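You operate a simulated robot arm through the tools that you are given. There is no shell and no other tool. Be economical: measure what you need, move in short steps, check, and stop when the job is done.

Carry out the task below with a simulated robot arm. There is one attempt and no reset: what you move stays moved.

Task
Put the end table's white band on the stack in the stack holder, press it down, then free the stack.
Fine: unlock the holder knob and draw both slides right back; leave the other band and stack.

The check looks at the end state, three seconds after you hand in, the way a careful person would. Anything else that was tipped, shoved, dropped, spilled or broken makes it a failure.

Robot
A 7-joint arm with a two-finger parallel gripper, fixed in place. Base frame: the origin is at the foot of the arm, x ahead of it, y to its left, z up; the work surface is at about z = 84. Lengths are in cm, angles in degrees, forces in N, time in s.
With the tool pointing down near the work surface it reaches from about 30 to 70 cm from the base axis. Its first joint turns from -66.0 to 66.0 degrees. Payload 1.57 kg.
Tool frame: the origin (TCP) lies between the finger pads and is the grasp point; the fingertips stand 3 cm ahead of it; z points along the fingers, y is the line along which they close. Largest opening 11 cm; finger width 2.4, thickness 1.2; the body of the gripper, 4.8 by 11.2 cm, starts 7.8 cm behind the TCP.
Orientation is that of the tool frame in the base frame, as a unit quaternion [x, y, z, w]. With the fingers straight down and closing along the base's y, the tool's x points along the base's -x, its y along +y and its z along -z.

Tools
- The arm moves only by the tool drive_tool. Its argument "targets" is a list of rows, each a list of 7 numbers: the turn, a rotation vector about the tool's x, y, z in units of 6 degrees (1.0 is 6 degrees), then the shift along the tool's x, y, z in units of 25 mm (1.0 is 25 mm), then the opening, from 0 (shut) to 1 (fully open). In form: [[ax, ay, az, tx, ty, tz, grip], ...]. A call has 1 to 8 rows; each row shifts and turns the commanded pose from where the row before left it, along the tool's axes as they then stand. A call with a number of a shift or a turn outside -1 to 1 is refused whole. Each row takes 0.2 s and may step no farther than 5 cm and 8.6 degrees from the row before; otherwise, or with a gripper value out of range, the whole call is refused. A pose out of reach is approached as far as the arm can. The call stops where the force on the tool passes 50 N (or 10 N more than at its start, if that is more) or the arm is blocked; 0.2 s more then pass. Each finger travels about 10.8 cm/s and halts on what it meets, pressing with about 36 N; the grip force reading is that of the motor and also rises with nothing between the fingers. The clock runs only during rows and for 0.2 s after the last one: add rows that do not move to give the fingers time. The reply holds the time, the measured pose of the TCP, the force on the tool along the base axes, the opening and the grip force, in the units named above and with some noise, with the torque about the TCP (base axes, N m) and any sound that the robot's microphone picked up.
- Cameras (640 x 400 px; columns grow to the right, rows downward): "scene" is fixed at [15.65, -40.28, 139.52]; the picture's right is [0.76, -0.66, 0.00], its down [-0.39, -0.45, -0.80] and it looks along [0.52, 0.60, -0.60] (base axes); focal length 313 px, centre (320, 200). "wrist" rides on the gripper at [7, 1.6, -14.1] in the tool frame; the picture's right is [-0.23, 0.97, 0.00], its down [-0.86, -0.20, -0.48] and it looks along [-0.47, -0.11, 0.88] (tool axes); focal length 222 px, centre (320, 200). There is no depth. A picture from a camera that has moved, and an enlarged one, comes with that camera's place and axes in the base frame and with its lens. The place of the scene camera against the robot may be out by one fixed shift of up to 1.8 cm in any direction.
- snapshot(camera): a new picture of that camera. It takes no simulated time.
- enlarge(camera, box): a new picture of the part [left, top, right, bottom] of that camera's present view, enlarged. It takes no simulated time.
- finish_job(): hands the job in; it is judged then, once.

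Go step by step. Nothing tells you positions but the pictures and the camera data: compare them with the known pose of the tool, close in by small moves and look again before you grip or let go. The budget is 120 turns and 76 pictures, counting those below and the enlarged ones. Unless the task says otherwise, let go and move clear before handing in, and close with one line.

The tools are called after "Request:" as a command line: name --pt "numbers of a row" for each row, then --argument value for the rest, lists and objects as JSON in quotes. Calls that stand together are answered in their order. drive_tool: Moves the arm, as the interface text tells. Its arguments: {"type":"object","properties":{"targets":{"type":"array","items":{"type":"array","items":{"type":"number"}}}},"required":["targets"]} The other tools are called the same way: snapshot (camera) takes a picture; enlarge (camera, box) takes an enlarged picture of a part of a camera's view; finish_job () hands the job in.

At the start:

```text
time: 0.0
eef_pos: [43.55, -7.01, 113.53]
tool_rot: [0.0, 1.0, 0.0, 0.001]
wrist_force: [-0.1, -0.1, -0.1]
wrist_torque: [-0.01, 0.0, 0.01]
grip_width: 10.99
gripper_force: 0.0
```

scene: 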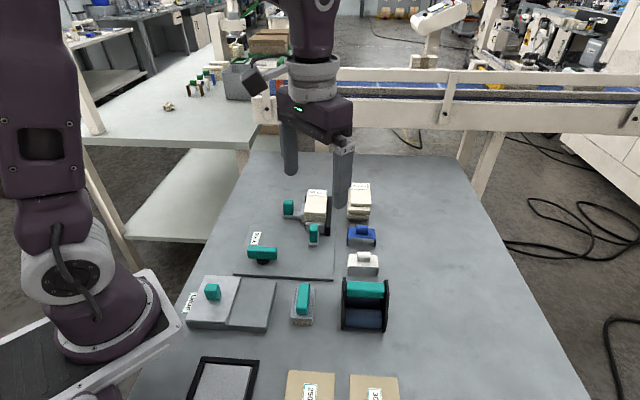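
wrist: 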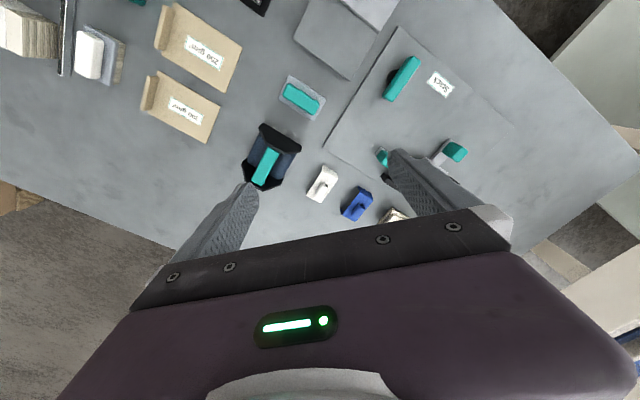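

I see a table with a stack holder (stack with teal-handled slides), a loose stack, blue and white bands, and other things. I'll enlarge views to identify them.

Request:
enlarge --camera "scene" --box '[220, 170, 420, 295]'

Request:
enlarge --camera "scene" --box '[170, 240, 430, 400]'

Request:
enlarge --camera "scene" --box '[60, 20, 300, 170]'

```text
3.20 times, centred on (320, 232) of scene
camera zoom: at [15.65, -40.28, 139.52], right [0.76, -0.66, 0.0], down [-0.39, -0.45, -0.8], along [0.52, 0.6, -0.6], focal length 1003 px, centre (320, 96)
```

zoom: 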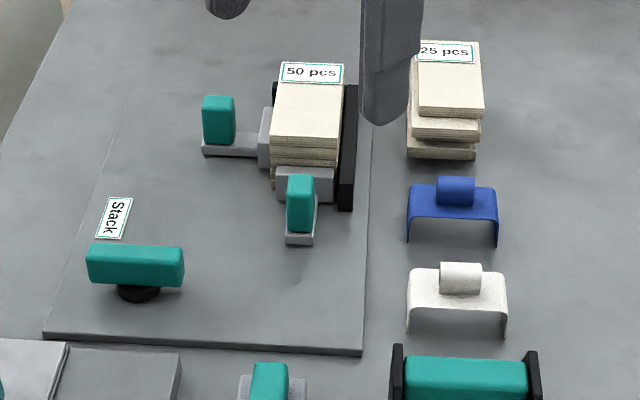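

```text
2.46 times, centred on (300, 320) of scene
camera zoom: at [15.65, -40.28, 139.52], right [0.76, -0.66, 0.0], down [-0.39, -0.45, -0.8], along [0.52, 0.6, -0.6], focal length 772 px, centre (369, -95)
```

zoom: 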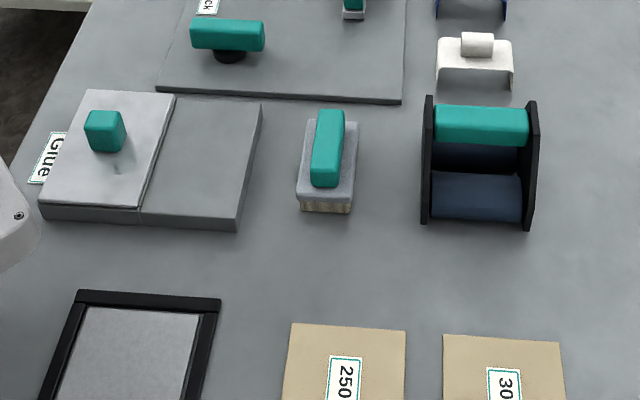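

```text
2.67 times, centred on (180, 95) of scene
camera zoom: at [15.65, -40.28, 139.52], right [0.76, -0.66, 0.0], down [-0.39, -0.45, -0.8], along [0.52, 0.6, -0.6], focal length 836 px, centre (693, 480)
```

zoom: 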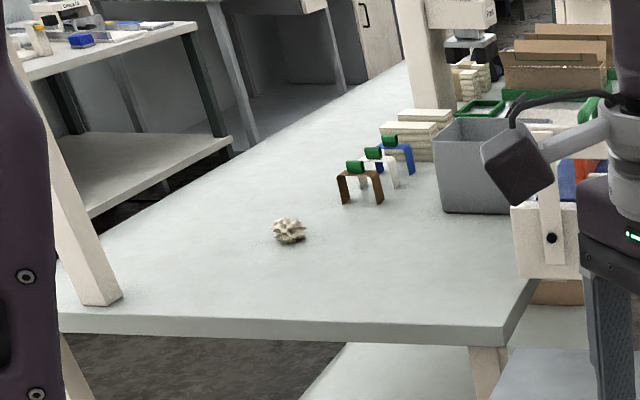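

The white band with tab is near (54,-10). I'll look at the wrist view enlarged to locate the holder and band.

Request:
enlarge --camera "wrist" --box '[270, 20, 510, 230]'

```text
1.90 times, centred on (390, 125) of wrist
camera zoom: at [36.65, -5.3, 127.69], right [0.23, 0.97, 0.0], down [0.86, -0.2, 0.48], along [0.47, -0.11, -0.88], focal length 423 px, centre (187, 343)
```

zoom: 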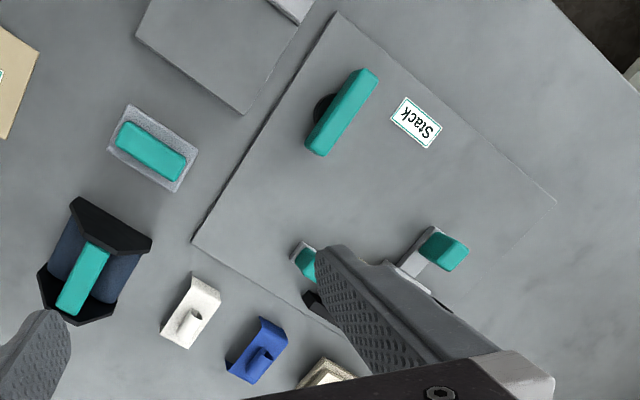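

The holder is rotated about 40° in the base frame, with its stack near (56,8) and knob near (39,7). I'll move the wrist camera for a better look.

Request:
drive_tool --pt "0 0 0 1 1 0 1" --pt "0 0 0 1 1 0 1" --pt "0 0 0 0 1 0 1" --pt "0 0 0 0 1 0 1" --pt "0 0 0 0 1 0 1" --pt "0 0 0 0 0.6 0 1"

Request:
snapshot --camera "wrist"

Request:
enlarge --camera "scene" --box '[270, 170, 390, 285]'

```text
time: 1.4
eef_pos: [38.64, 6.92, 113.74]
tool_rot: [0.0, 1.0, 0.0, 0.0]
wrist_force: [0.1, 0.5, -0.2]
wrist_torque: [0.0, 0.01, -0.02]
grip_width: 11.0
gripper_force: 0.0
```

```text
69 pictures are left
camera wrist: at [31.69, 8.7, 127.72], right [0.23, 0.97, 0.0], down [0.85, -0.2, 0.48], along [0.47, -0.11, -0.88], focal length 222 px, centre (320, 200)
```

wrist: 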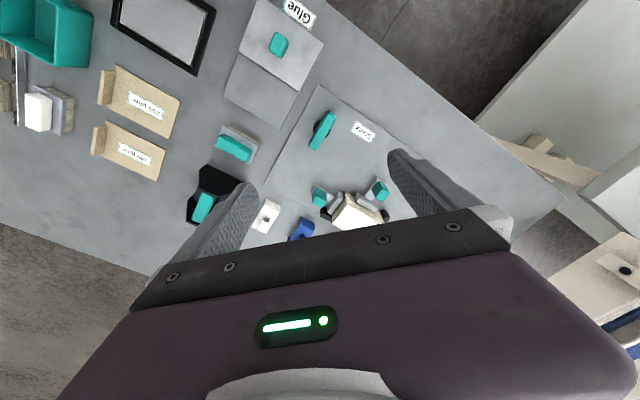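

```text
3.48 times, centred on (330, 228) of scene
camera zoom: at [15.65, -40.28, 139.52], right [0.76, -0.66, 0.0], down [-0.39, -0.45, -0.8], along [0.52, 0.6, -0.6], focal length 1090 px, centre (285, 104)
```

zoom: 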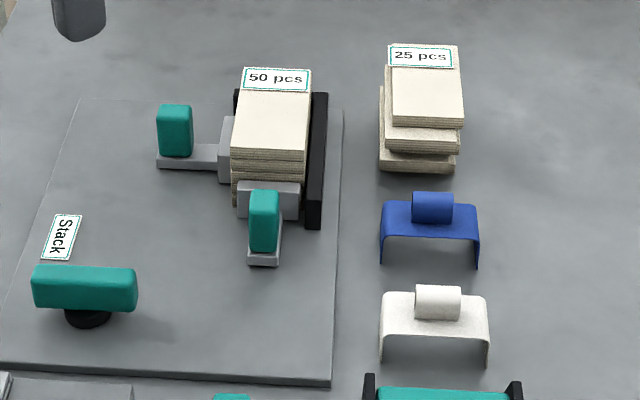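

The wrist camera sees toward the base side of the gripper, so I move the arm forward to see the holder from above.

Request:
drive_tool --pt "0 0 0 -1 0 0 1" --pt "0 0 0 -1 0 0 1" --pt "0 0 0 -1 0 0 1" --pt "0 0 0 -1 0 0 1" --pt "0 0 0 -1 0 0 1" --pt "0 0 0 -1 0 0 1" --pt "0 0 0 -1 0 0 1"

Request:
snapshot --camera "wrist"

```text
time: 3.0
eef_pos: [56.16, 7.01, 113.5]
tool_rot: [0.0, 1.0, 0.0, 0.0]
wrist_force: [-0.2, -0.6, 0.3]
wrist_torque: [0.0, -0.02, 0.02]
grip_width: 11.01
gripper_force: 0.0
```

```text
67 pictures are left
camera wrist: at [49.19, 8.78, 127.65], right [0.23, 0.97, 0.0], down [0.85, -0.2, 0.48], along [0.47, -0.11, -0.88], focal length 222 px, centre (320, 200)
```

wrist: 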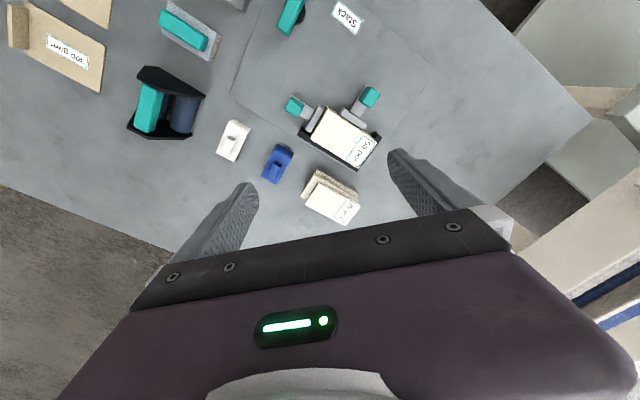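

Request:
enlarge --camera "wrist" --box '[260, 70, 400, 230]'

Request:
enlarge --camera "wrist" --box '[190, 0, 370, 190]'

```text
2.50 times, centred on (330, 150) of wrist
camera zoom: at [49.19, 8.78, 127.65], right [0.23, 0.97, 0.0], down [0.85, -0.2, 0.48], along [0.47, -0.11, -0.88], focal length 555 px, centre (295, 325)
```

zoom: 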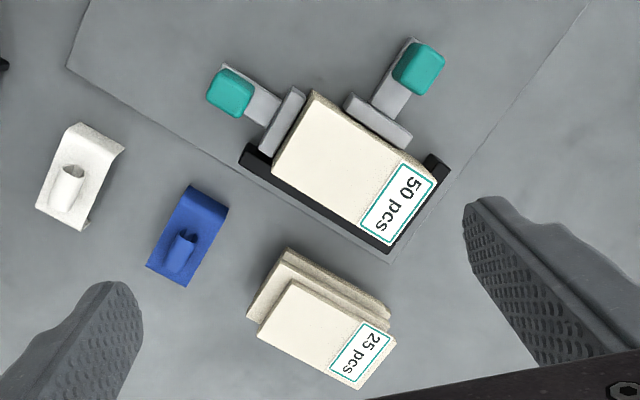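

```text
2.11 times, centred on (280, 95) of wrist
camera zoom: at [49.19, 8.78, 127.65], right [0.23, 0.97, 0.0], down [0.85, -0.2, 0.48], along [0.47, -0.11, -0.88], focal length 468 px, centre (404, 421)
```

zoom: 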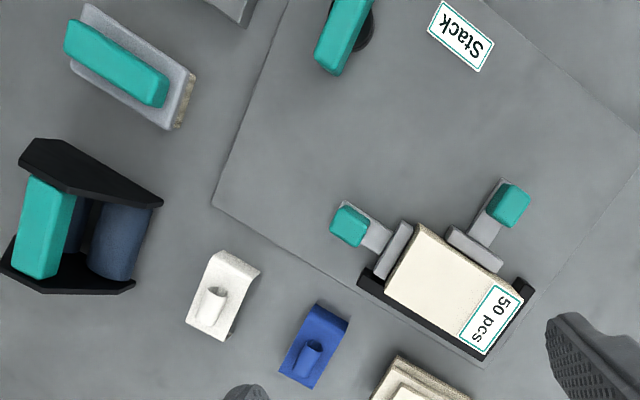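

The plate is set at about 45°, so I'll yaw the tool 45° to align its closing line with the holder's long direction.

Request:
drive_tool --pt "0 0 1 0 0 0 1" --pt "0 0 1 0 0 0 1" --pt "0 0 1 0 0 0 1" --pt "0 0 1 0 0 0 1" --pt "0 0 1 0 0 0 1" --pt "0 0 1 0 0 0 1" --pt "0 0 1 0 0 0 1" --pt "0 0 0.5 0 0 0 1"

Request:
snapshot --camera "wrist"

```text
time: 4.8
eef_pos: [56.03, 7.01, 113.58]
tool_rot: [0.384, 0.923, 0.0, 0.0]
wrist_force: [0.5, 0.5, -0.6]
wrist_torque: [-0.01, 0.01, -0.02]
grip_width: 11.02
gripper_force: 0.0
```

```text
64 pictures are left
camera wrist: at [52.34, 13.18, 127.69], right [0.85, 0.53, 0.0], down [0.46, -0.75, 0.48], along [0.25, -0.41, -0.88], focal length 222 px, centre (320, 200)
```

wrist: 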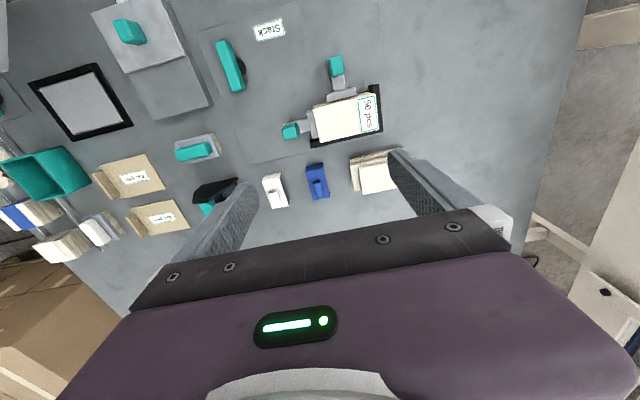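

Next I move to above the white band at about (54.8,-9), staying at height 106.

Request:
drive_tool --pt "0 0 0 -0.7 -0.81 0.5 1" --pt "0 0 0 -0.7 -0.81 0.5 1" --pt "0 0 0 -0.7 -0.81 0.5 1" --pt "0 0 0 -0.7 -0.81 0.5 1" --pt "0 0 0 -0.7 -0.81 0.5 1" --pt "0 0 0 -0.7 -0.81 0.5 1"

Request:
snapshot --camera "wrist"

Request:
enlarge --camera "scene" --box '[260, 160, 440, 290]'

```text
time: 6.2
eef_pos: [54.92, -9.0, 106.21]
tool_rot: [0.382, 0.924, 0.0, 0.001]
wrist_force: [0.0, -0.2, 0.0]
wrist_torque: [-0.05, -0.01, -0.02]
grip_width: 10.99
gripper_force: 0.1
```

```text
63 pictures are left
camera wrist: at [51.23, -2.74, 120.28], right [0.85, 0.53, 0.0], down [0.46, -0.75, 0.48], along [0.25, -0.41, -0.88], focal length 222 px, centre (320, 200)
```

wrist: 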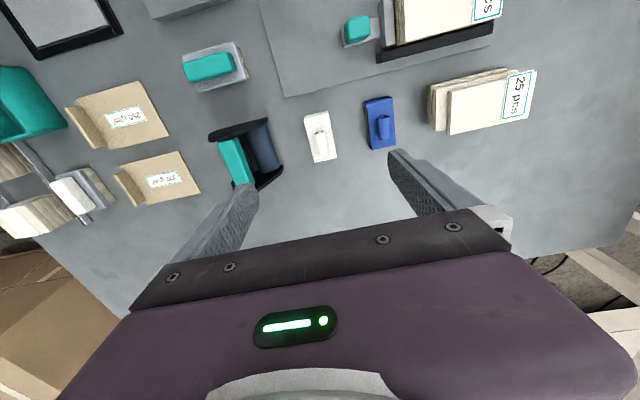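

```text
3.08 times, centred on (350, 225) of scene
camera zoom: at [15.65, -40.28, 139.51], right [0.76, -0.66, 0.0], down [-0.39, -0.45, -0.8], along [0.52, 0.6, -0.6], focal length 964 px, centre (228, 123)
```

zoom: 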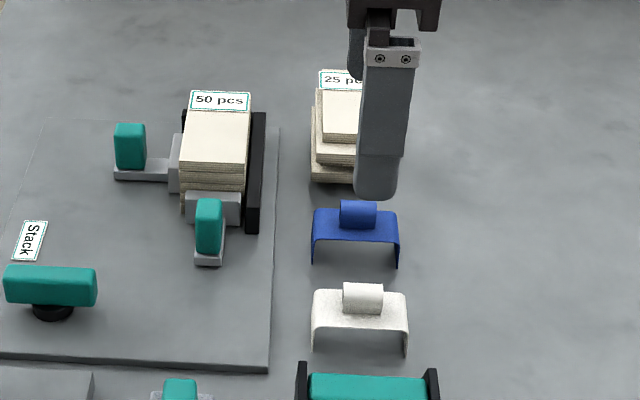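

The band sits nearly directly beneath the tool. I'll enlarge for a fine measurement.

Request:
enlarge --camera "wrist" --box '[280, 90, 400, 190]'

```text
4.00 times, centred on (340, 140) of wrist
camera zoom: at [51.23, -2.74, 120.28], right [0.85, 0.53, 0.0], down [0.46, -0.75, 0.48], along [0.25, -0.41, -0.88], focal length 888 px, centre (240, 440)
```

zoom: 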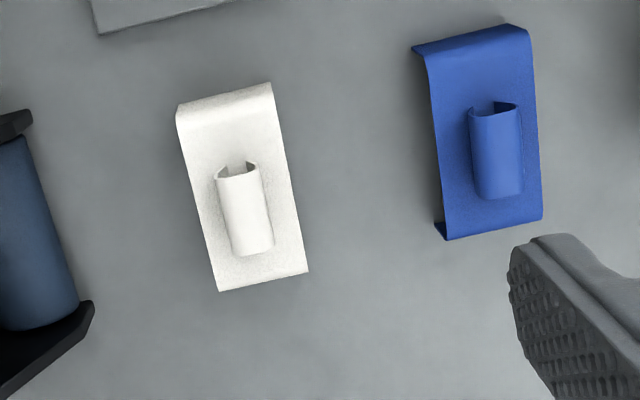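

The tab is a hollow loop lying along R, yaw aligned. I shift 1 cm, set the opening to about 5 cm and descend part of the way.

Request:
drive_tool --pt "0 0 0 -0.4 -0.04 0.5 0.45" --pt "0 0 0 0 0 1 0.45" --pt "0 0 0 0 0 1 0.45" --pt "0 0 0 0 0 1 0.45" --pt "0 0 0 0 0 1 0.45"

Request:
snapshot --camera "wrist"

Request:
enlarge --camera "scene" --box '[310, 200, 430, 290]'

```text
time: 7.4
eef_pos: [55.5, -9.79, 94.87]
tool_rot: [0.383, 0.924, 0.0, 0.001]
wrist_force: [-0.3, 0.3, 0.5]
wrist_torque: [0.02, 0.0, -0.01]
grip_width: 4.98
gripper_force: 0.1
```

```text
60 pictures are left
camera wrist: at [51.81, -3.51, 108.92], right [0.85, 0.53, 0.0], down [0.46, -0.75, 0.48], along [0.25, -0.41, -0.88], focal length 222 px, centre (320, 200)
```

wrist: 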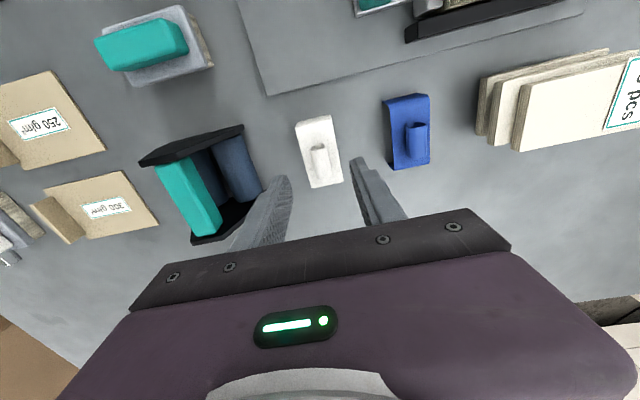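

```text
4.44 times, centred on (370, 245) of scene
camera zoom: at [15.65, -40.28, 139.52], right [0.76, -0.66, 0.0], down [-0.39, -0.45, -0.8], along [0.52, 0.6, -0.6], focal length 1393 px, centre (98, 0)
```

zoom: 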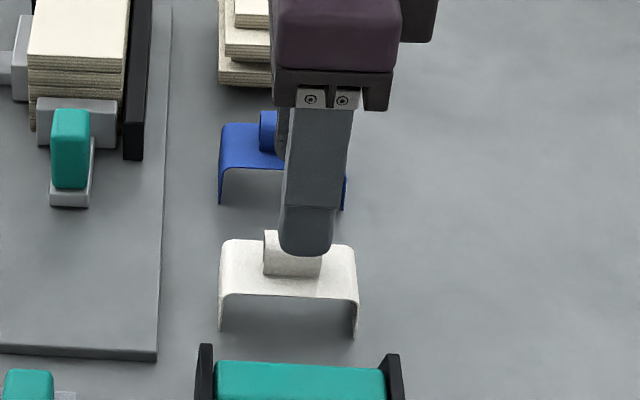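

Request:
enlarge --camera "wrist" --box '[270, 100, 410, 200]'

```text
4.00 times, centred on (340, 150) of wrist
camera zoom: at [51.81, -3.51, 108.92], right [0.85, 0.53, 0.0], down [0.46, -0.75, 0.48], along [0.25, -0.41, -0.88], focal length 888 px, centre (240, 400)
```

zoom: 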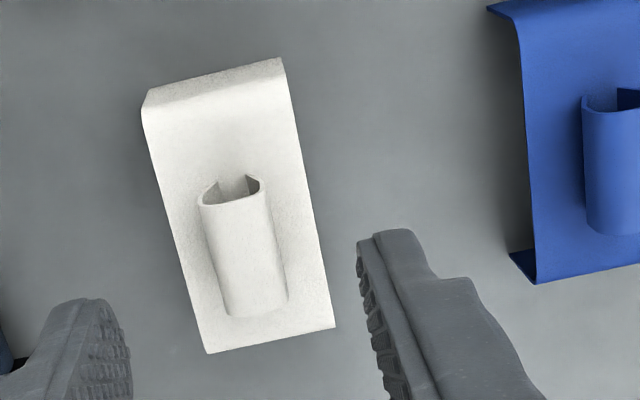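

The tab is centred between the fingers. I descend to about z=90.2.

Request:
drive_tool --pt "0 0 0 0 0 0.9 0.45" --pt "0 0 0 0 0 0.6 0.45" --pt "0 0 0 0 0 0.35 0.45"

Request:
enlarge --camera "wrist" --box '[270, 120, 410, 220]'

Request:
enlarge --camera "scene" --box '[320, 220, 410, 290]'

```text
time: 8.2
eef_pos: [55.51, -9.93, 90.37]
tool_rot: [0.382, 0.924, 0.0, 0.0]
wrist_force: [0.2, -0.1, -0.5]
wrist_torque: [0.02, 0.0, 0.01]
grip_width: 4.97
gripper_force: 0.0
```

```text
4.00 times, centred on (340, 170) of wrist
camera zoom: at [51.89, -3.67, 104.42], right [0.85, 0.53, 0.0], down [0.46, -0.75, 0.48], along [0.25, -0.41, -0.88], focal length 888 px, centre (240, 320)
```

zoom: 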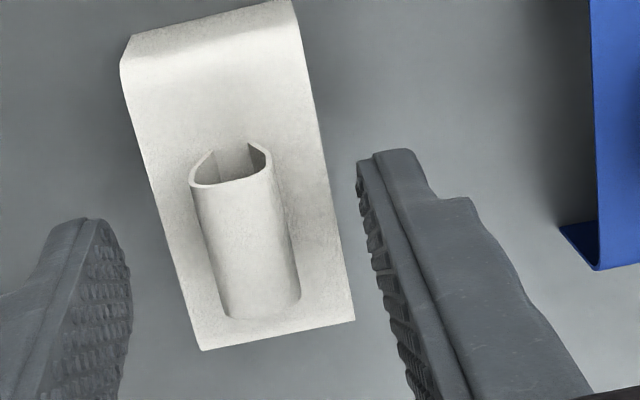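

```text
5.71 times, centred on (365, 255) of scene
camera zoom: at [15.65, -40.28, 139.52], right [0.76, -0.66, 0.0], down [-0.39, -0.45, -0.8], along [0.52, 0.6, -0.6], focal length 1791 px, centre (63, -114)
```

zoom: 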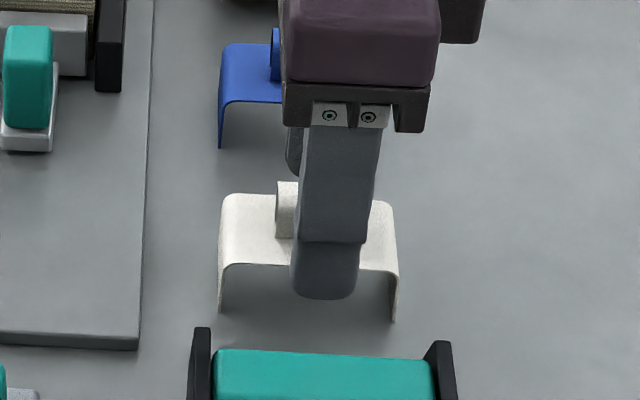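

Slight shift of 0.3 cm toward the band's middle, then close on the tab.

Request:
drive_tool --pt "0 0 0 0.12 0 0.08 0.45" --pt "0 0 0 0 0 0 0.1" --pt "0 0 0 0 0 0 0.0" --pt "0 0 0 0 0 0 0.0"

Request:
enlarge --camera "wrist" --box '[270, 120, 410, 220]'

```text
time: 9.2
eef_pos: [55.2, -9.53, 90.09]
tool_rot: [0.383, 0.924, 0.0, 0.001]
wrist_force: [-0.3, -0.9, -0.2]
wrist_torque: [-0.02, 0.0, 0.0]
grip_width: 1.45
gripper_force: 30.3
```

```text
4.00 times, centred on (340, 170) of wrist
camera zoom: at [51.66, -3.42, 104.22], right [0.85, 0.53, 0.0], down [0.46, -0.75, 0.48], along [0.25, -0.41, -0.88], focal length 888 px, centre (240, 320)
```

zoom: 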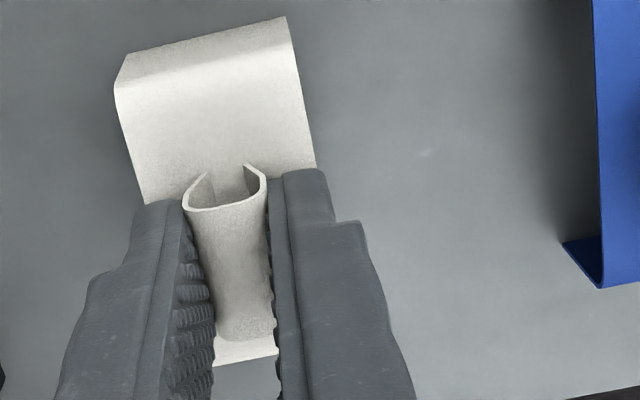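

The tab is gripped. I lift it, and move towards -U-free space while checking the hold.

Request:
drive_tool --pt "0 0 0 0 0 -0.4 0" --pt "0 0 0 0 0 -1 0" --pt "0 0 0 0 0 -1 0" --pt "0 0 0 0 0 -1 0" --pt "0 0 0 0 0 -1 0" --pt "0 0 0 0 0 -1 0"

Request:
enlarge --camera "scene" --box '[220, 130, 420, 290]'

Request:
snapshot --camera "wrist"

```text
time: 10.6
eef_pos: [55.14, -9.67, 103.59]
tool_rot: [0.383, 0.924, 0.0, 0.0]
wrist_force: [-0.2, 0.4, 0.3]
wrist_torque: [0.03, 0.01, -0.01]
grip_width: 1.43
gripper_force: 30.3
```

```text
2.50 times, centred on (320, 210) of scene
camera zoom: at [15.65, -40.28, 139.52], right [0.76, -0.66, 0.0], down [-0.39, -0.45, -0.8], along [0.52, 0.6, -0.6], focal length 784 px, centre (320, 175)
```

zoom: 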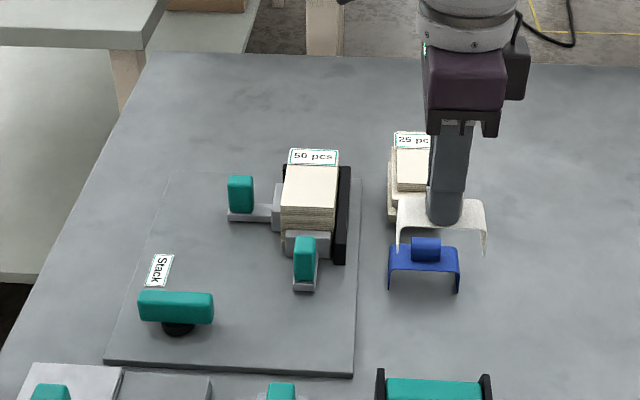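

```text
53 pictures are left
camera wrist: at [51.54, -3.53, 117.72], right [0.85, 0.53, 0.0], down [0.46, -0.75, 0.48], along [0.25, -0.41, -0.88], focal length 222 px, centre (320, 200)
```

wrist: 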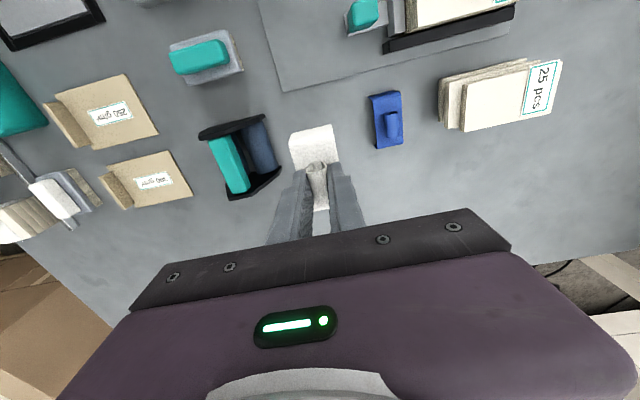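

The band is held. I move it to just to the right side of the stack at safe height, so the wrist camera looks down on the stack.

Request:
drive_tool --pt "0 0 0 0 0 -0.8 0" --pt "0 0 0 0.404 0.961 -0.1 0" --pt "0 0 0 0.404 0.961 -0.1 0" --pt "0 0 0 0.404 0.961 -0.1 0" --pt "0 0 0 0.404 0.961 -0.1 0" --pt "0 0 0 0.404 0.961 -0.1 0" --pt "0 0 0 0.404 0.961 0 0" --pt "0 0 0 0.404 0.961 0 0"

Request:
snapshot --camera "wrist"

```text
time: 12.4
eef_pos: [62.23, 7.29, 106.9]
tool_rot: [0.382, 0.924, 0.001, 0.0]
wrist_force: [0.5, -0.2, -0.4]
wrist_torque: [-0.02, 0.03, 0.01]
grip_width: 1.45
gripper_force: 30.6
```

```text
52 pictures are left
camera wrist: at [58.53, 13.44, 121.05], right [0.85, 0.53, 0.0], down [0.46, -0.75, 0.48], along [0.25, -0.41, -0.88], focal length 222 px, centre (320, 200)
```

wrist: 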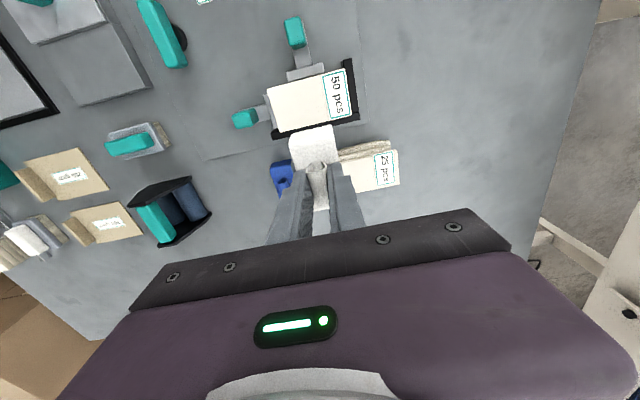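

Request:
enlarge --camera "wrist" --box '[230, 0, 400, 170]'

Request:
enlarge --camera "scene" --box '[270, 170, 350, 250]'

```text
2.35 times, centred on (315, 85) of wrist
camera zoom: at [58.53, 13.44, 121.05], right [0.85, 0.53, 0.0], down [0.46, -0.75, 0.48], along [0.25, -0.41, -0.88], focal length 523 px, centre (332, 471)
```

zoom: 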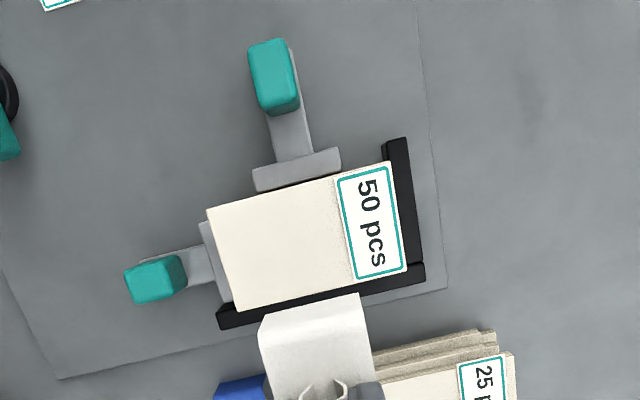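

```text
5.00 times, centred on (310, 210) of scene
camera zoom: at [15.65, -40.28, 139.52], right [0.76, -0.66, 0.0], down [-0.39, -0.45, -0.8], along [0.52, 0.6, -0.6], focal length 1567 px, centre (370, 150)
```

zoom: 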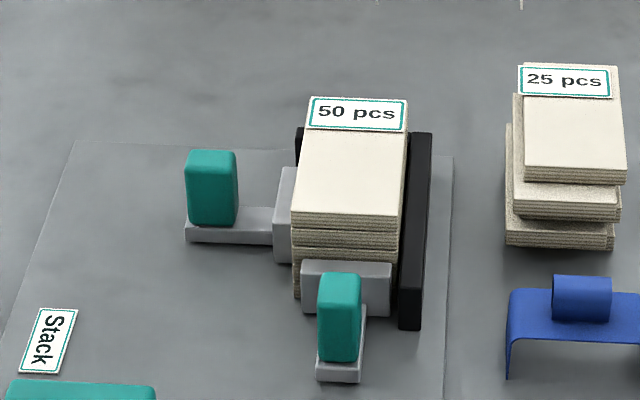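

The stack top is 5.5 × 9.9 cm, centred near (58.9,10.4) and aligned with the tool. I move the band over its centre and lower part of the way.

Request:
drive_tool --pt "0 0 0 0.9 -0.015 0 0" --pt "0 0 0 0.89 -0.015 0 0" --pt "0 0 0 0 0 1 0" --pt "0 0 0 0 0 1 0" --pt "0 0 0 0 0 0.9 0"

Request:
enlarge --camera "wrist" --box '[230, 50, 410, 220]'

Request:
enlarge --camera "scene" --box '[270, 160, 370, 250]'

```text
time: 13.6
eef_pos: [58.94, 10.13, 99.54]
tool_rot: [0.383, 0.924, 0.0, 0.0]
wrist_force: [0.1, 0.0, -0.2]
wrist_torque: [-0.01, -0.03, 0.01]
grip_width: 1.45
gripper_force: 30.4
```

```text
2.35 times, centred on (320, 135) of wrist
camera zoom: at [55.25, 16.47, 113.63], right [0.85, 0.53, 0.0], down [0.46, -0.75, 0.48], along [0.25, -0.41, -0.88], focal length 523 px, centre (320, 353)
```

zoom: 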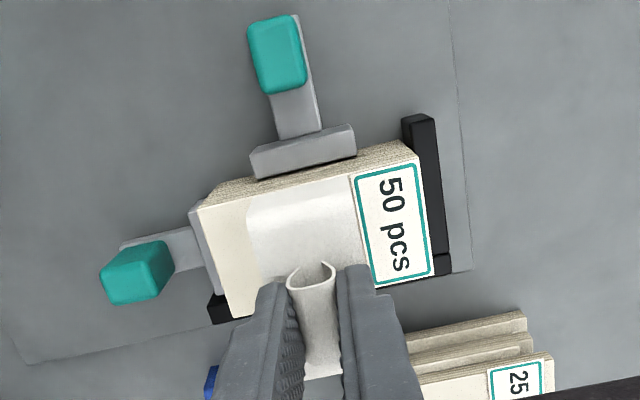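

```text
4.44 times, centred on (320, 205) of scene
camera zoom: at [15.65, -40.28, 139.52], right [0.76, -0.66, 0.0], down [-0.39, -0.45, -0.8], along [0.52, 0.6, -0.6], focal length 1393 px, centre (320, 178)
```

zoom: 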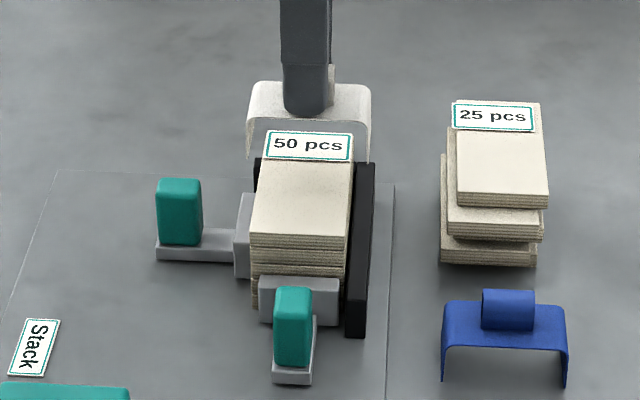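

Alignment is near. I nudge 0.15 cm toward the left side and lower another 2 cm for a closer check.

Request:
drive_tool --pt "0 0 0 0.06 0.0 0.4 0" --pt "0 0 0 0 0 0.4 0"

Request:
enlarge --camera "wrist" --box '[250, 80, 390, 210]'

Request:
enlarge --camera "scene" --box '[285, 165, 355, 235]'

```text
time: 14.2
eef_pos: [58.79, 10.44, 97.39]
tool_rot: [0.383, 0.924, 0.0, 0.0]
wrist_force: [0.6, 0.7, 0.0]
wrist_torque: [0.0, -0.01, 0.02]
grip_width: 1.42
gripper_force: 30.7
```

```text
3.08 times, centred on (320, 145) of wrist
camera zoom: at [55.1, 16.64, 111.56], right [0.85, 0.53, 0.0], down [0.46, -0.75, 0.48], along [0.25, -0.41, -0.88], focal length 684 px, centre (320, 369)
```

zoom: 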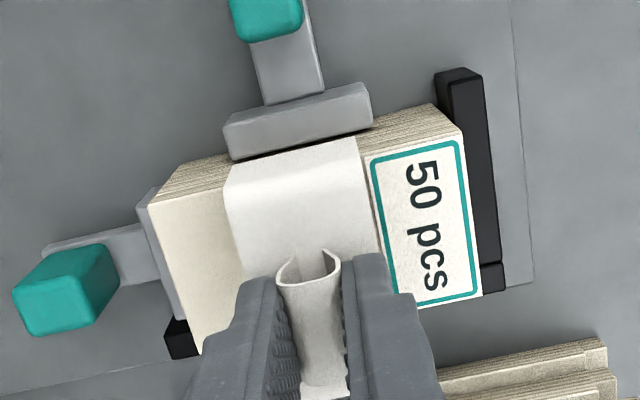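

```text
5.71 times, centred on (320, 200) of scene
camera zoom: at [15.65, -40.28, 139.52], right [0.76, -0.66, 0.0], down [-0.39, -0.45, -0.8], along [0.52, 0.6, -0.6], focal length 1791 px, centre (320, 200)
```

zoom: 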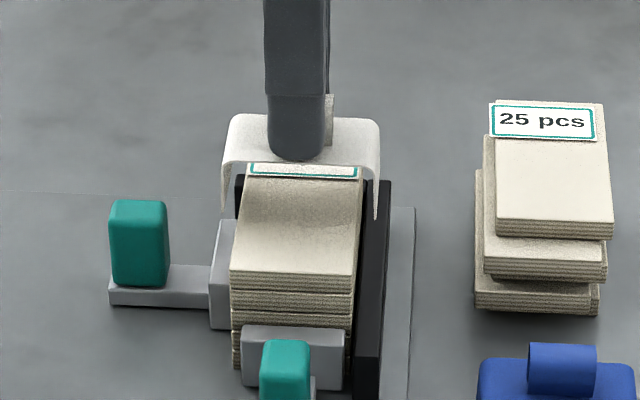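

Both views show the legs straddling the stack evenly. I lower slowly.

Request:
drive_tool --pt "0 0 0 0 0 0.3 0" --pt "0 0 0 0 0 0.3 0" --pt "0 0 0 0 0 0.3 0" --pt "0 0 0 0 0 0.2 0"

Request:
enlarge --camera "wrist" --box '[250, 80, 390, 210]'

Request:
enlarge --camera "scene" --box '[285, 165, 355, 235]'

```text
time: 15.2
eef_pos: [58.8, 10.56, 94.67]
tool_rot: [0.383, 0.924, 0.0, 0.0]
wrist_force: [0.1, -0.3, -0.3]
wrist_torque: [0.0, 0.0, -0.02]
grip_width: 1.42
gripper_force: 30.5
```

```text
3.08 times, centred on (320, 145) of wrist
camera zoom: at [55.16, 16.66, 108.86], right [0.85, 0.53, 0.0], down [0.46, -0.75, 0.48], along [0.25, -0.41, -0.88], focal length 684 px, centre (320, 369)
```

zoom: 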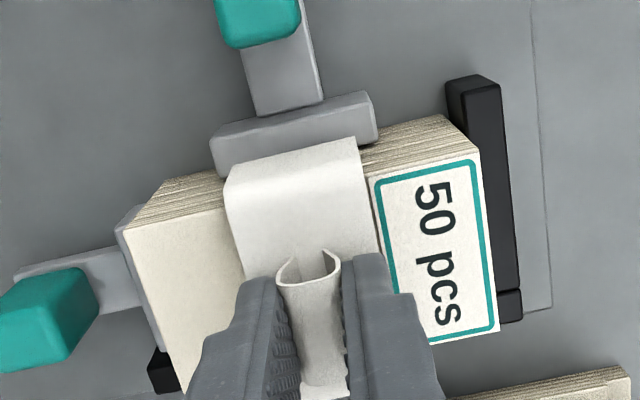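

```text
5.71 times, centred on (320, 200) of scene
camera zoom: at [15.65, -40.28, 139.52], right [0.76, -0.66, 0.0], down [-0.39, -0.45, -0.8], along [0.52, 0.6, -0.6], focal length 1791 px, centre (320, 200)
```

zoom: 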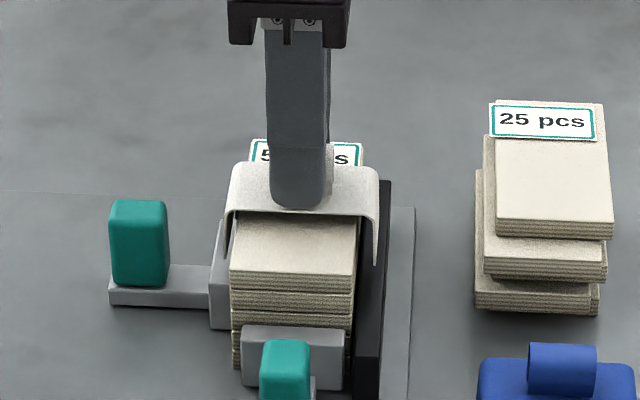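

Still clear and straddling. I continue down in small steps until contact.

Request:
drive_tool --pt "0 0 0 0 0 0.15 0" --pt "0 0 0 0 0 0.1 0" --pt "0 0 0 0 0 0.08 0"

Request:
enlarge --camera "scene" --box '[285, 165, 355, 235]'

```text
time: 16.0
eef_pos: [58.88, 10.48, 94.07]
tool_rot: [0.384, 0.923, 0.001, 0.001]
wrist_force: [-6.3, -0.8, 24.2]
wrist_torque: [0.05, 0.31, 0.04]
grip_width: 1.46
gripper_force: 30.7
```

```text
5.71 times, centred on (320, 200) of scene
camera zoom: at [15.59, -40.29, 139.52], right [0.76, -0.66, 0.0], down [-0.39, -0.45, -0.8], along [0.52, 0.6, -0.6], focal length 1791 px, centre (320, 200)
```

zoom: 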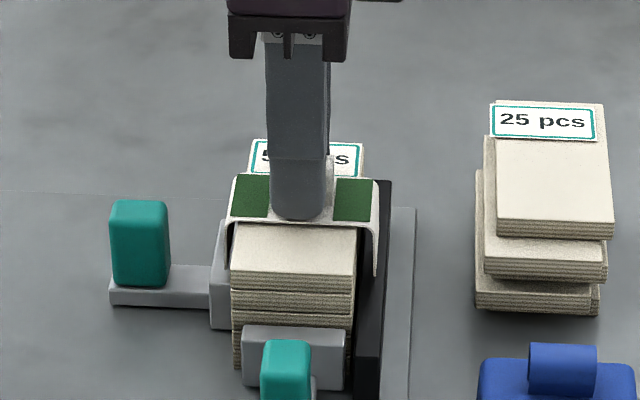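

Contact with 24 N and green panels appeared on the band. I check the contact from the wrist.

Request:
snapshot --camera "wrist"

Request:
enlarge --camera "scene" --box '[295, 180, 345, 225]'

```text
42 pictures are left
camera wrist: at [55.13, 16.68, 108.22], right [0.85, 0.53, 0.0], down [0.46, -0.75, 0.48], along [0.25, -0.41, -0.88], focal length 222 px, centre (320, 200)
```

wrist: 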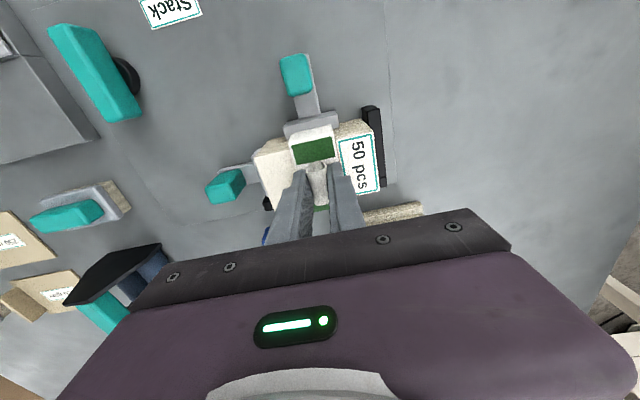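

```text
8.89 times, centred on (320, 202) of scene
camera zoom: at [15.59, -40.29, 139.52], right [0.76, -0.66, 0.0], down [-0.39, -0.45, -0.8], along [0.52, 0.6, -0.6], focal length 2786 px, centre (320, 178)
```

zoom: 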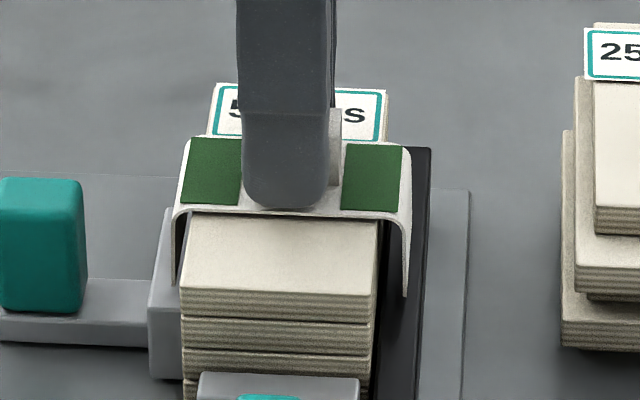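

The green panels suggest the press is registering. I press slightly more and hold, then look again.

Request:
drive_tool --pt "0 0 0 0 0 0.04 0" --pt "0 0 0 0 0 0 0" --pt "0 0 0 0 0 0 0"

```text
time: 16.8
eef_pos: [58.74, 10.43, 94.06]
tool_rot: [0.383, 0.924, 0.001, 0.002]
wrist_force: [-2.7, -0.9, 43.0]
wrist_torque: [-0.06, 0.1, -0.03]
grip_width: 1.41
gripper_force: 30.3
```

Firm press at 43 N. I relax the pressure, open the fingers and rise.

Request:
drive_tool --pt "0 0 0 0 0 -0.08 0" --pt "0 0 0 0 0 0 0.3" --pt "0 0 0 0 0 0 0.3" --pt "0 0 0 0 0 -0.3 0.3" --pt "0 0 0 0 0 -1 0.3" --pt "0 0 0 0 0 -1 0.3"

Request:
enlarge --camera "wrist" --box '[190, 0, 450, 200]'

Request:
enlarge --camera "scene" --box '[240, 170, 350, 270]'

```text
time: 18.2
eef_pos: [58.7, 10.46, 99.83]
tool_rot: [0.382, 0.924, 0.0, 0.0]
wrist_force: [-0.4, 0.7, 0.7]
wrist_torque: [0.03, 0.0, 0.01]
grip_width: 3.29
gripper_force: 0.1
```

```text
2.00 times, centred on (320, 100) of wrist
camera zoom: at [55.14, 16.71, 113.84], right [0.85, 0.53, 0.0], down [0.46, -0.75, 0.48], along [0.25, -0.41, -0.88], focal length 444 px, centre (320, 400)
```

zoom: 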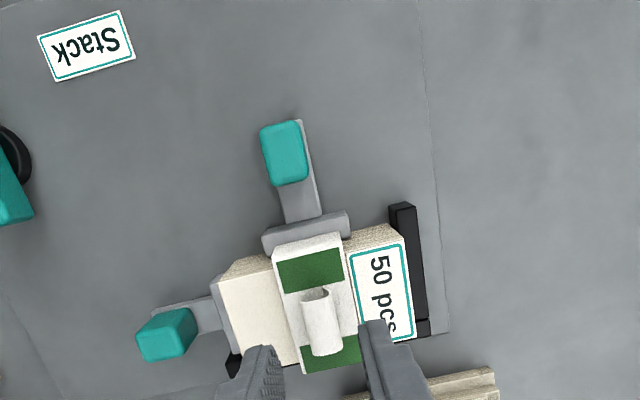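

```text
4.00 times, centred on (295, 220) of scene
camera zoom: at [15.65, -40.28, 139.52], right [0.76, -0.66, 0.0], down [-0.39, -0.45, -0.8], along [0.52, 0.6, -0.6], focal length 1254 px, centre (420, 120)
```

zoom: 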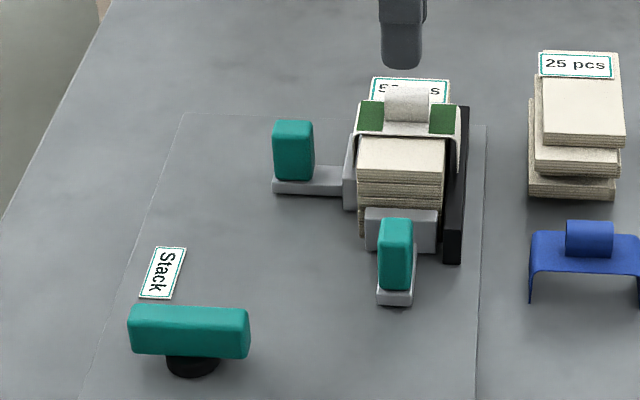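

The band is seated and stays marked green. Next I go above the knob near (39.5,7).

Request:
drive_tool --pt "0 0 0 0 0 -0.8 0.45" --pt "0 0 0 0.626 -0.909 0 0.45" --pt "0 0 0 0.626 -0.909 0 0.45" --pt "0 0 0 0.626 -0.909 0 0.45" --pt "0 0 0 0.626 -0.909 0 0.45" --pt "0 0 0 0.626 -0.909 0 0.45" --pt "0 0 0 0.626 -0.909 0 0.45" --pt "0 0 0 0.626 -0.909 0 0.45"

Request:
snapshot --camera "wrist"

```text
time: 20.0
eef_pos: [39.87, 6.9, 101.93]
tool_rot: [0.384, 0.923, 0.0, 0.0]
wrist_force: [0.0, -0.2, -0.4]
wrist_torque: [-0.02, 0.02, 0.02]
grip_width: 4.94
gripper_force: 0.1
```

```text
38 pictures are left
camera wrist: at [36.21, 13.18, 116.02], right [0.85, 0.53, 0.0], down [0.46, -0.75, 0.48], along [0.25, -0.41, -0.88], focal length 222 px, centre (320, 200)
```

wrist: 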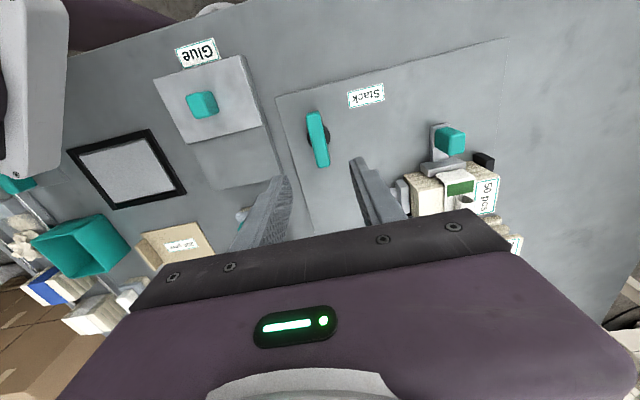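

Request:
enlarge --camera "wrist" --box '[270, 80, 390, 190]'

Request:
enlarge --camera "scene" --box '[230, 220, 300, 280]'

```text
3.64 times, centred on (330, 135) of wrist
camera zoom: at [36.21, 13.18, 116.02], right [0.85, 0.53, 0.0], down [0.46, -0.75, 0.48], along [0.25, -0.41, -0.88], focal length 808 px, centre (284, 436)
```

zoom: 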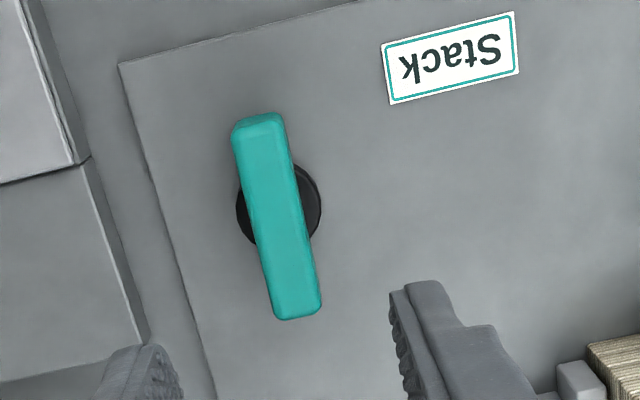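

```text
6.67 times, centred on (265, 250) of scene
camera zoom: at [15.65, -40.29, 139.52], right [0.76, -0.66, 0.0], down [-0.39, -0.45, -0.8], along [0.52, 0.6, -0.6], focal length 2090 px, centre (687, -133)
```

zoom: 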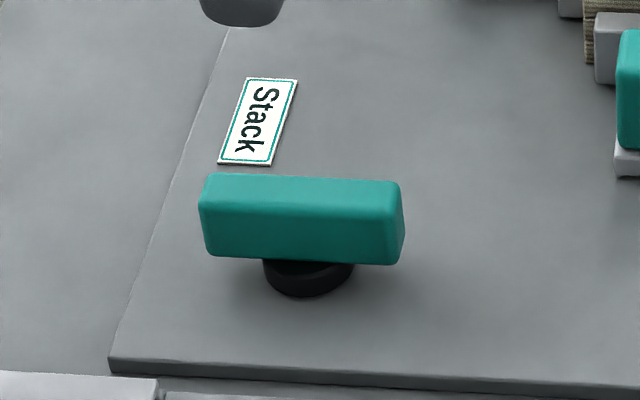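

The knob bar is aligned with the tool; I correct by 0.55/-0.14 cm and descend around it.

Request:
drive_tool --pt "0 0 0 0.22 -0.056 0.7 0.45" --pt "0 0 0 0 0 1 0.45" --pt "0 0 0 0 0 1 0.45" --pt "0 0 0 0 0 1 0.45" --pt "0 0 0 0 0 0.6 0.45"

Request:
enlarge --camera "wrist" --box '[250, 80, 410, 200]'

```text
time: 21.2
eef_pos: [39.13, 7.39, 91.13]
tool_rot: [0.382, 0.924, -0.001, -0.001]
wrist_force: [0.6, 0.2, 0.5]
wrist_torque: [0.03, -0.01, 0.0]
grip_width: 4.94
gripper_force: 0.0
```

```text
3.33 times, centred on (330, 140) of wrist
camera zoom: at [35.65, 13.6, 105.16], right [0.85, 0.53, 0.0], down [0.46, -0.75, 0.48], along [0.25, -0.41, -0.88], focal length 740 px, centre (287, 400)
```

zoom: 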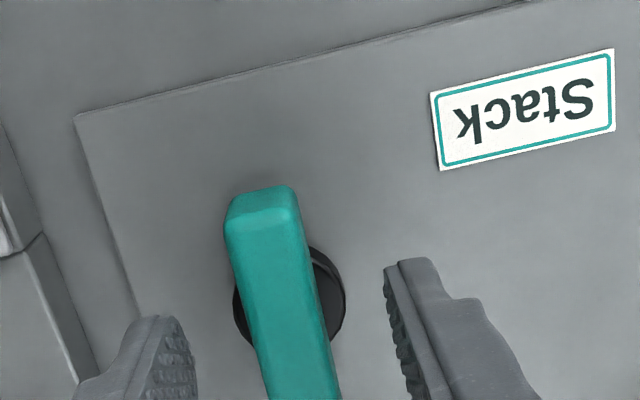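

Fingers straddle the bar; a 0.3 cm correction, then down and close.

Request:
drive_tool --pt "0 0 0 -0.12 0 0.4 0.45" --pt "0 0 0 0 0 0.34 0.45" --pt "0 0 0 0 0 0 0.2" --pt "0 0 0 0 0 0 0" --pt "0 0 0 0 0 0 0"

Request:
enlarge --camera "scene" --box '[220, 200, 320, 290]'

```text
time: 22.4
eef_pos: [39.43, 7.15, 89.24]
tool_rot: [0.383, 0.924, 0.0, 0.0]
wrist_force: [2.6, 3.6, -10.4]
wrist_torque: [0.01, -0.22, -0.04]
grip_width: 1.81
gripper_force: 32.9
```

```text
4.44 times, centred on (270, 245) of scene
camera zoom: at [15.67, -40.27, 139.52], right [0.76, -0.66, 0.0], down [-0.39, -0.45, -0.8], along [0.52, 0.6, -0.6], focal length 1393 px, centre (542, 0)
```

zoom: 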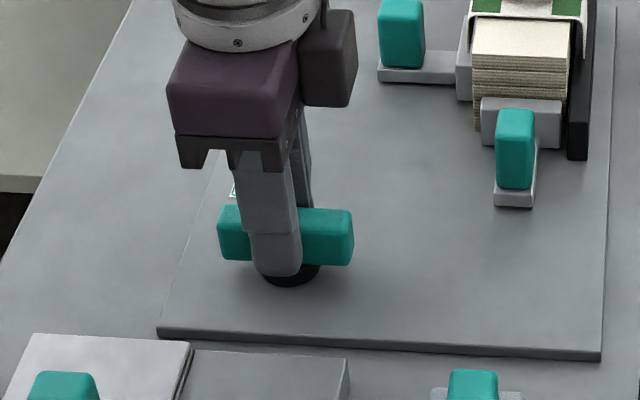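

The knob is gripped. I try turning it counter-clockwise from above (tool az negative), a little first.

Request:
drive_tool --pt "0 0 -0.5 0 0 0 0" --pt "0 0 -0.5 0 0 0 0" --pt "0 0 0 0 0 0 0"

```text
time: 23.2
eef_pos: [39.58, 7.15, 89.15]
tool_rot: [0.334, 0.942, 0.0, 0.0]
wrist_force: [5.3, 0.9, -2.1]
wrist_torque: [0.24, 0.1, -1.15]
grip_width: 2.01
gripper_force: 34.1
```

Resistance of -1.15 Nm appears and the grip widened, suggesting a stop. I return and try clockwise for comparison.

Request:
drive_tool --pt "0 0 0.5 0 0 0 0" --pt "0 0 0.5 0 0 0 0" --pt "0 0 0.5 0 0 0 0" --pt "0 0 0.5 0 0 0 0" --pt "0 0 0 0 0 0 0"

```text
time: 24.4
eef_pos: [39.48, 7.11, 89.23]
tool_rot: [0.431, 0.903, 0.0, 0.0]
wrist_force: [-0.8, 13.3, 3.7]
wrist_torque: [0.21, -0.02, -0.05]
grip_width: 1.77
gripper_force: 32.5
```

Clockwise turns freely. I continue clockwise.

Request:
drive_tool --pt "0 0 1 0 0 0 0" --pt "0 0 1 0 0 0 0" --pt "0 0 1 0 0 0 0" --pt "0 0 1 0 0 0 0"

Request:
enlarge --camera "scene" --box '[220, 200, 320, 290]'

```text
time: 25.4
eef_pos: [39.59, 7.11, 89.2]
tool_rot: [0.61, 0.793, 0.0, 0.0]
wrist_force: [0.1, 19.5, 21.5]
wrist_torque: [0.43, 0.16, 0.07]
grip_width: 1.82
gripper_force: 32.5
```

```text
4.44 times, centred on (270, 245) of scene
camera zoom: at [15.62, -40.24, 139.53], right [0.76, -0.66, 0.0], down [-0.39, -0.45, -0.8], along [0.52, 0.6, -0.6], focal length 1393 px, centre (542, 0)
```

zoom: 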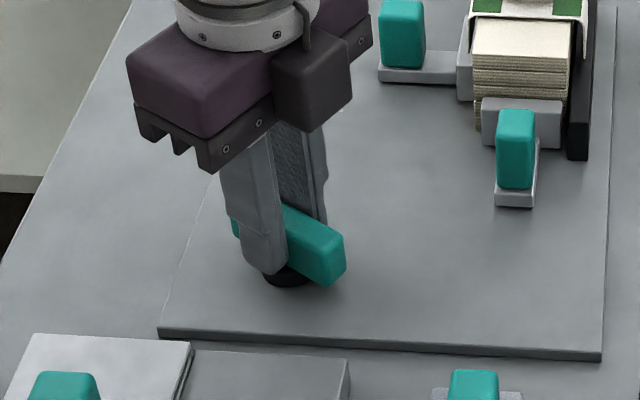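

The knob turns clockwise. I relieve the side force slightly and carry on turning.

Request:
drive_tool --pt "0 0 0 0.06 0.016 -0.04 0" --pt "0 0 1 0 0 0 0" --pt "0 0 1 0 0 0 0" --pt "0 0 1 0 0 0 0"

```text
time: 26.4
eef_pos: [39.65, 7.26, 89.33]
tool_rot: [0.726, 0.687, -0.001, 0.0]
wrist_force: [4.8, 5.9, -28.2]
wrist_torque: [-0.15, -0.23, 0.04]
grip_width: 1.8
gripper_force: 32.2
```

Request:
drive_tool --pt "0 0 0 0 0 0.025 0" --pt "0 0 1 0 0 0 0" --pt "0 0 1 0 0 0 0" --pt "0 0 1 0 0 0 0" --pt "0 0 1 0 0 0 0"

```text
time: 27.6
eef_pos: [39.52, 7.18, 89.21]
tool_rot: [0.853, 0.522, 0.0, 0.001]
wrist_force: [8.3, -6.0, 12.9]
wrist_torque: [0.01, 0.23, 0.04]
grip_width: 1.78
gripper_force: 32.4
```

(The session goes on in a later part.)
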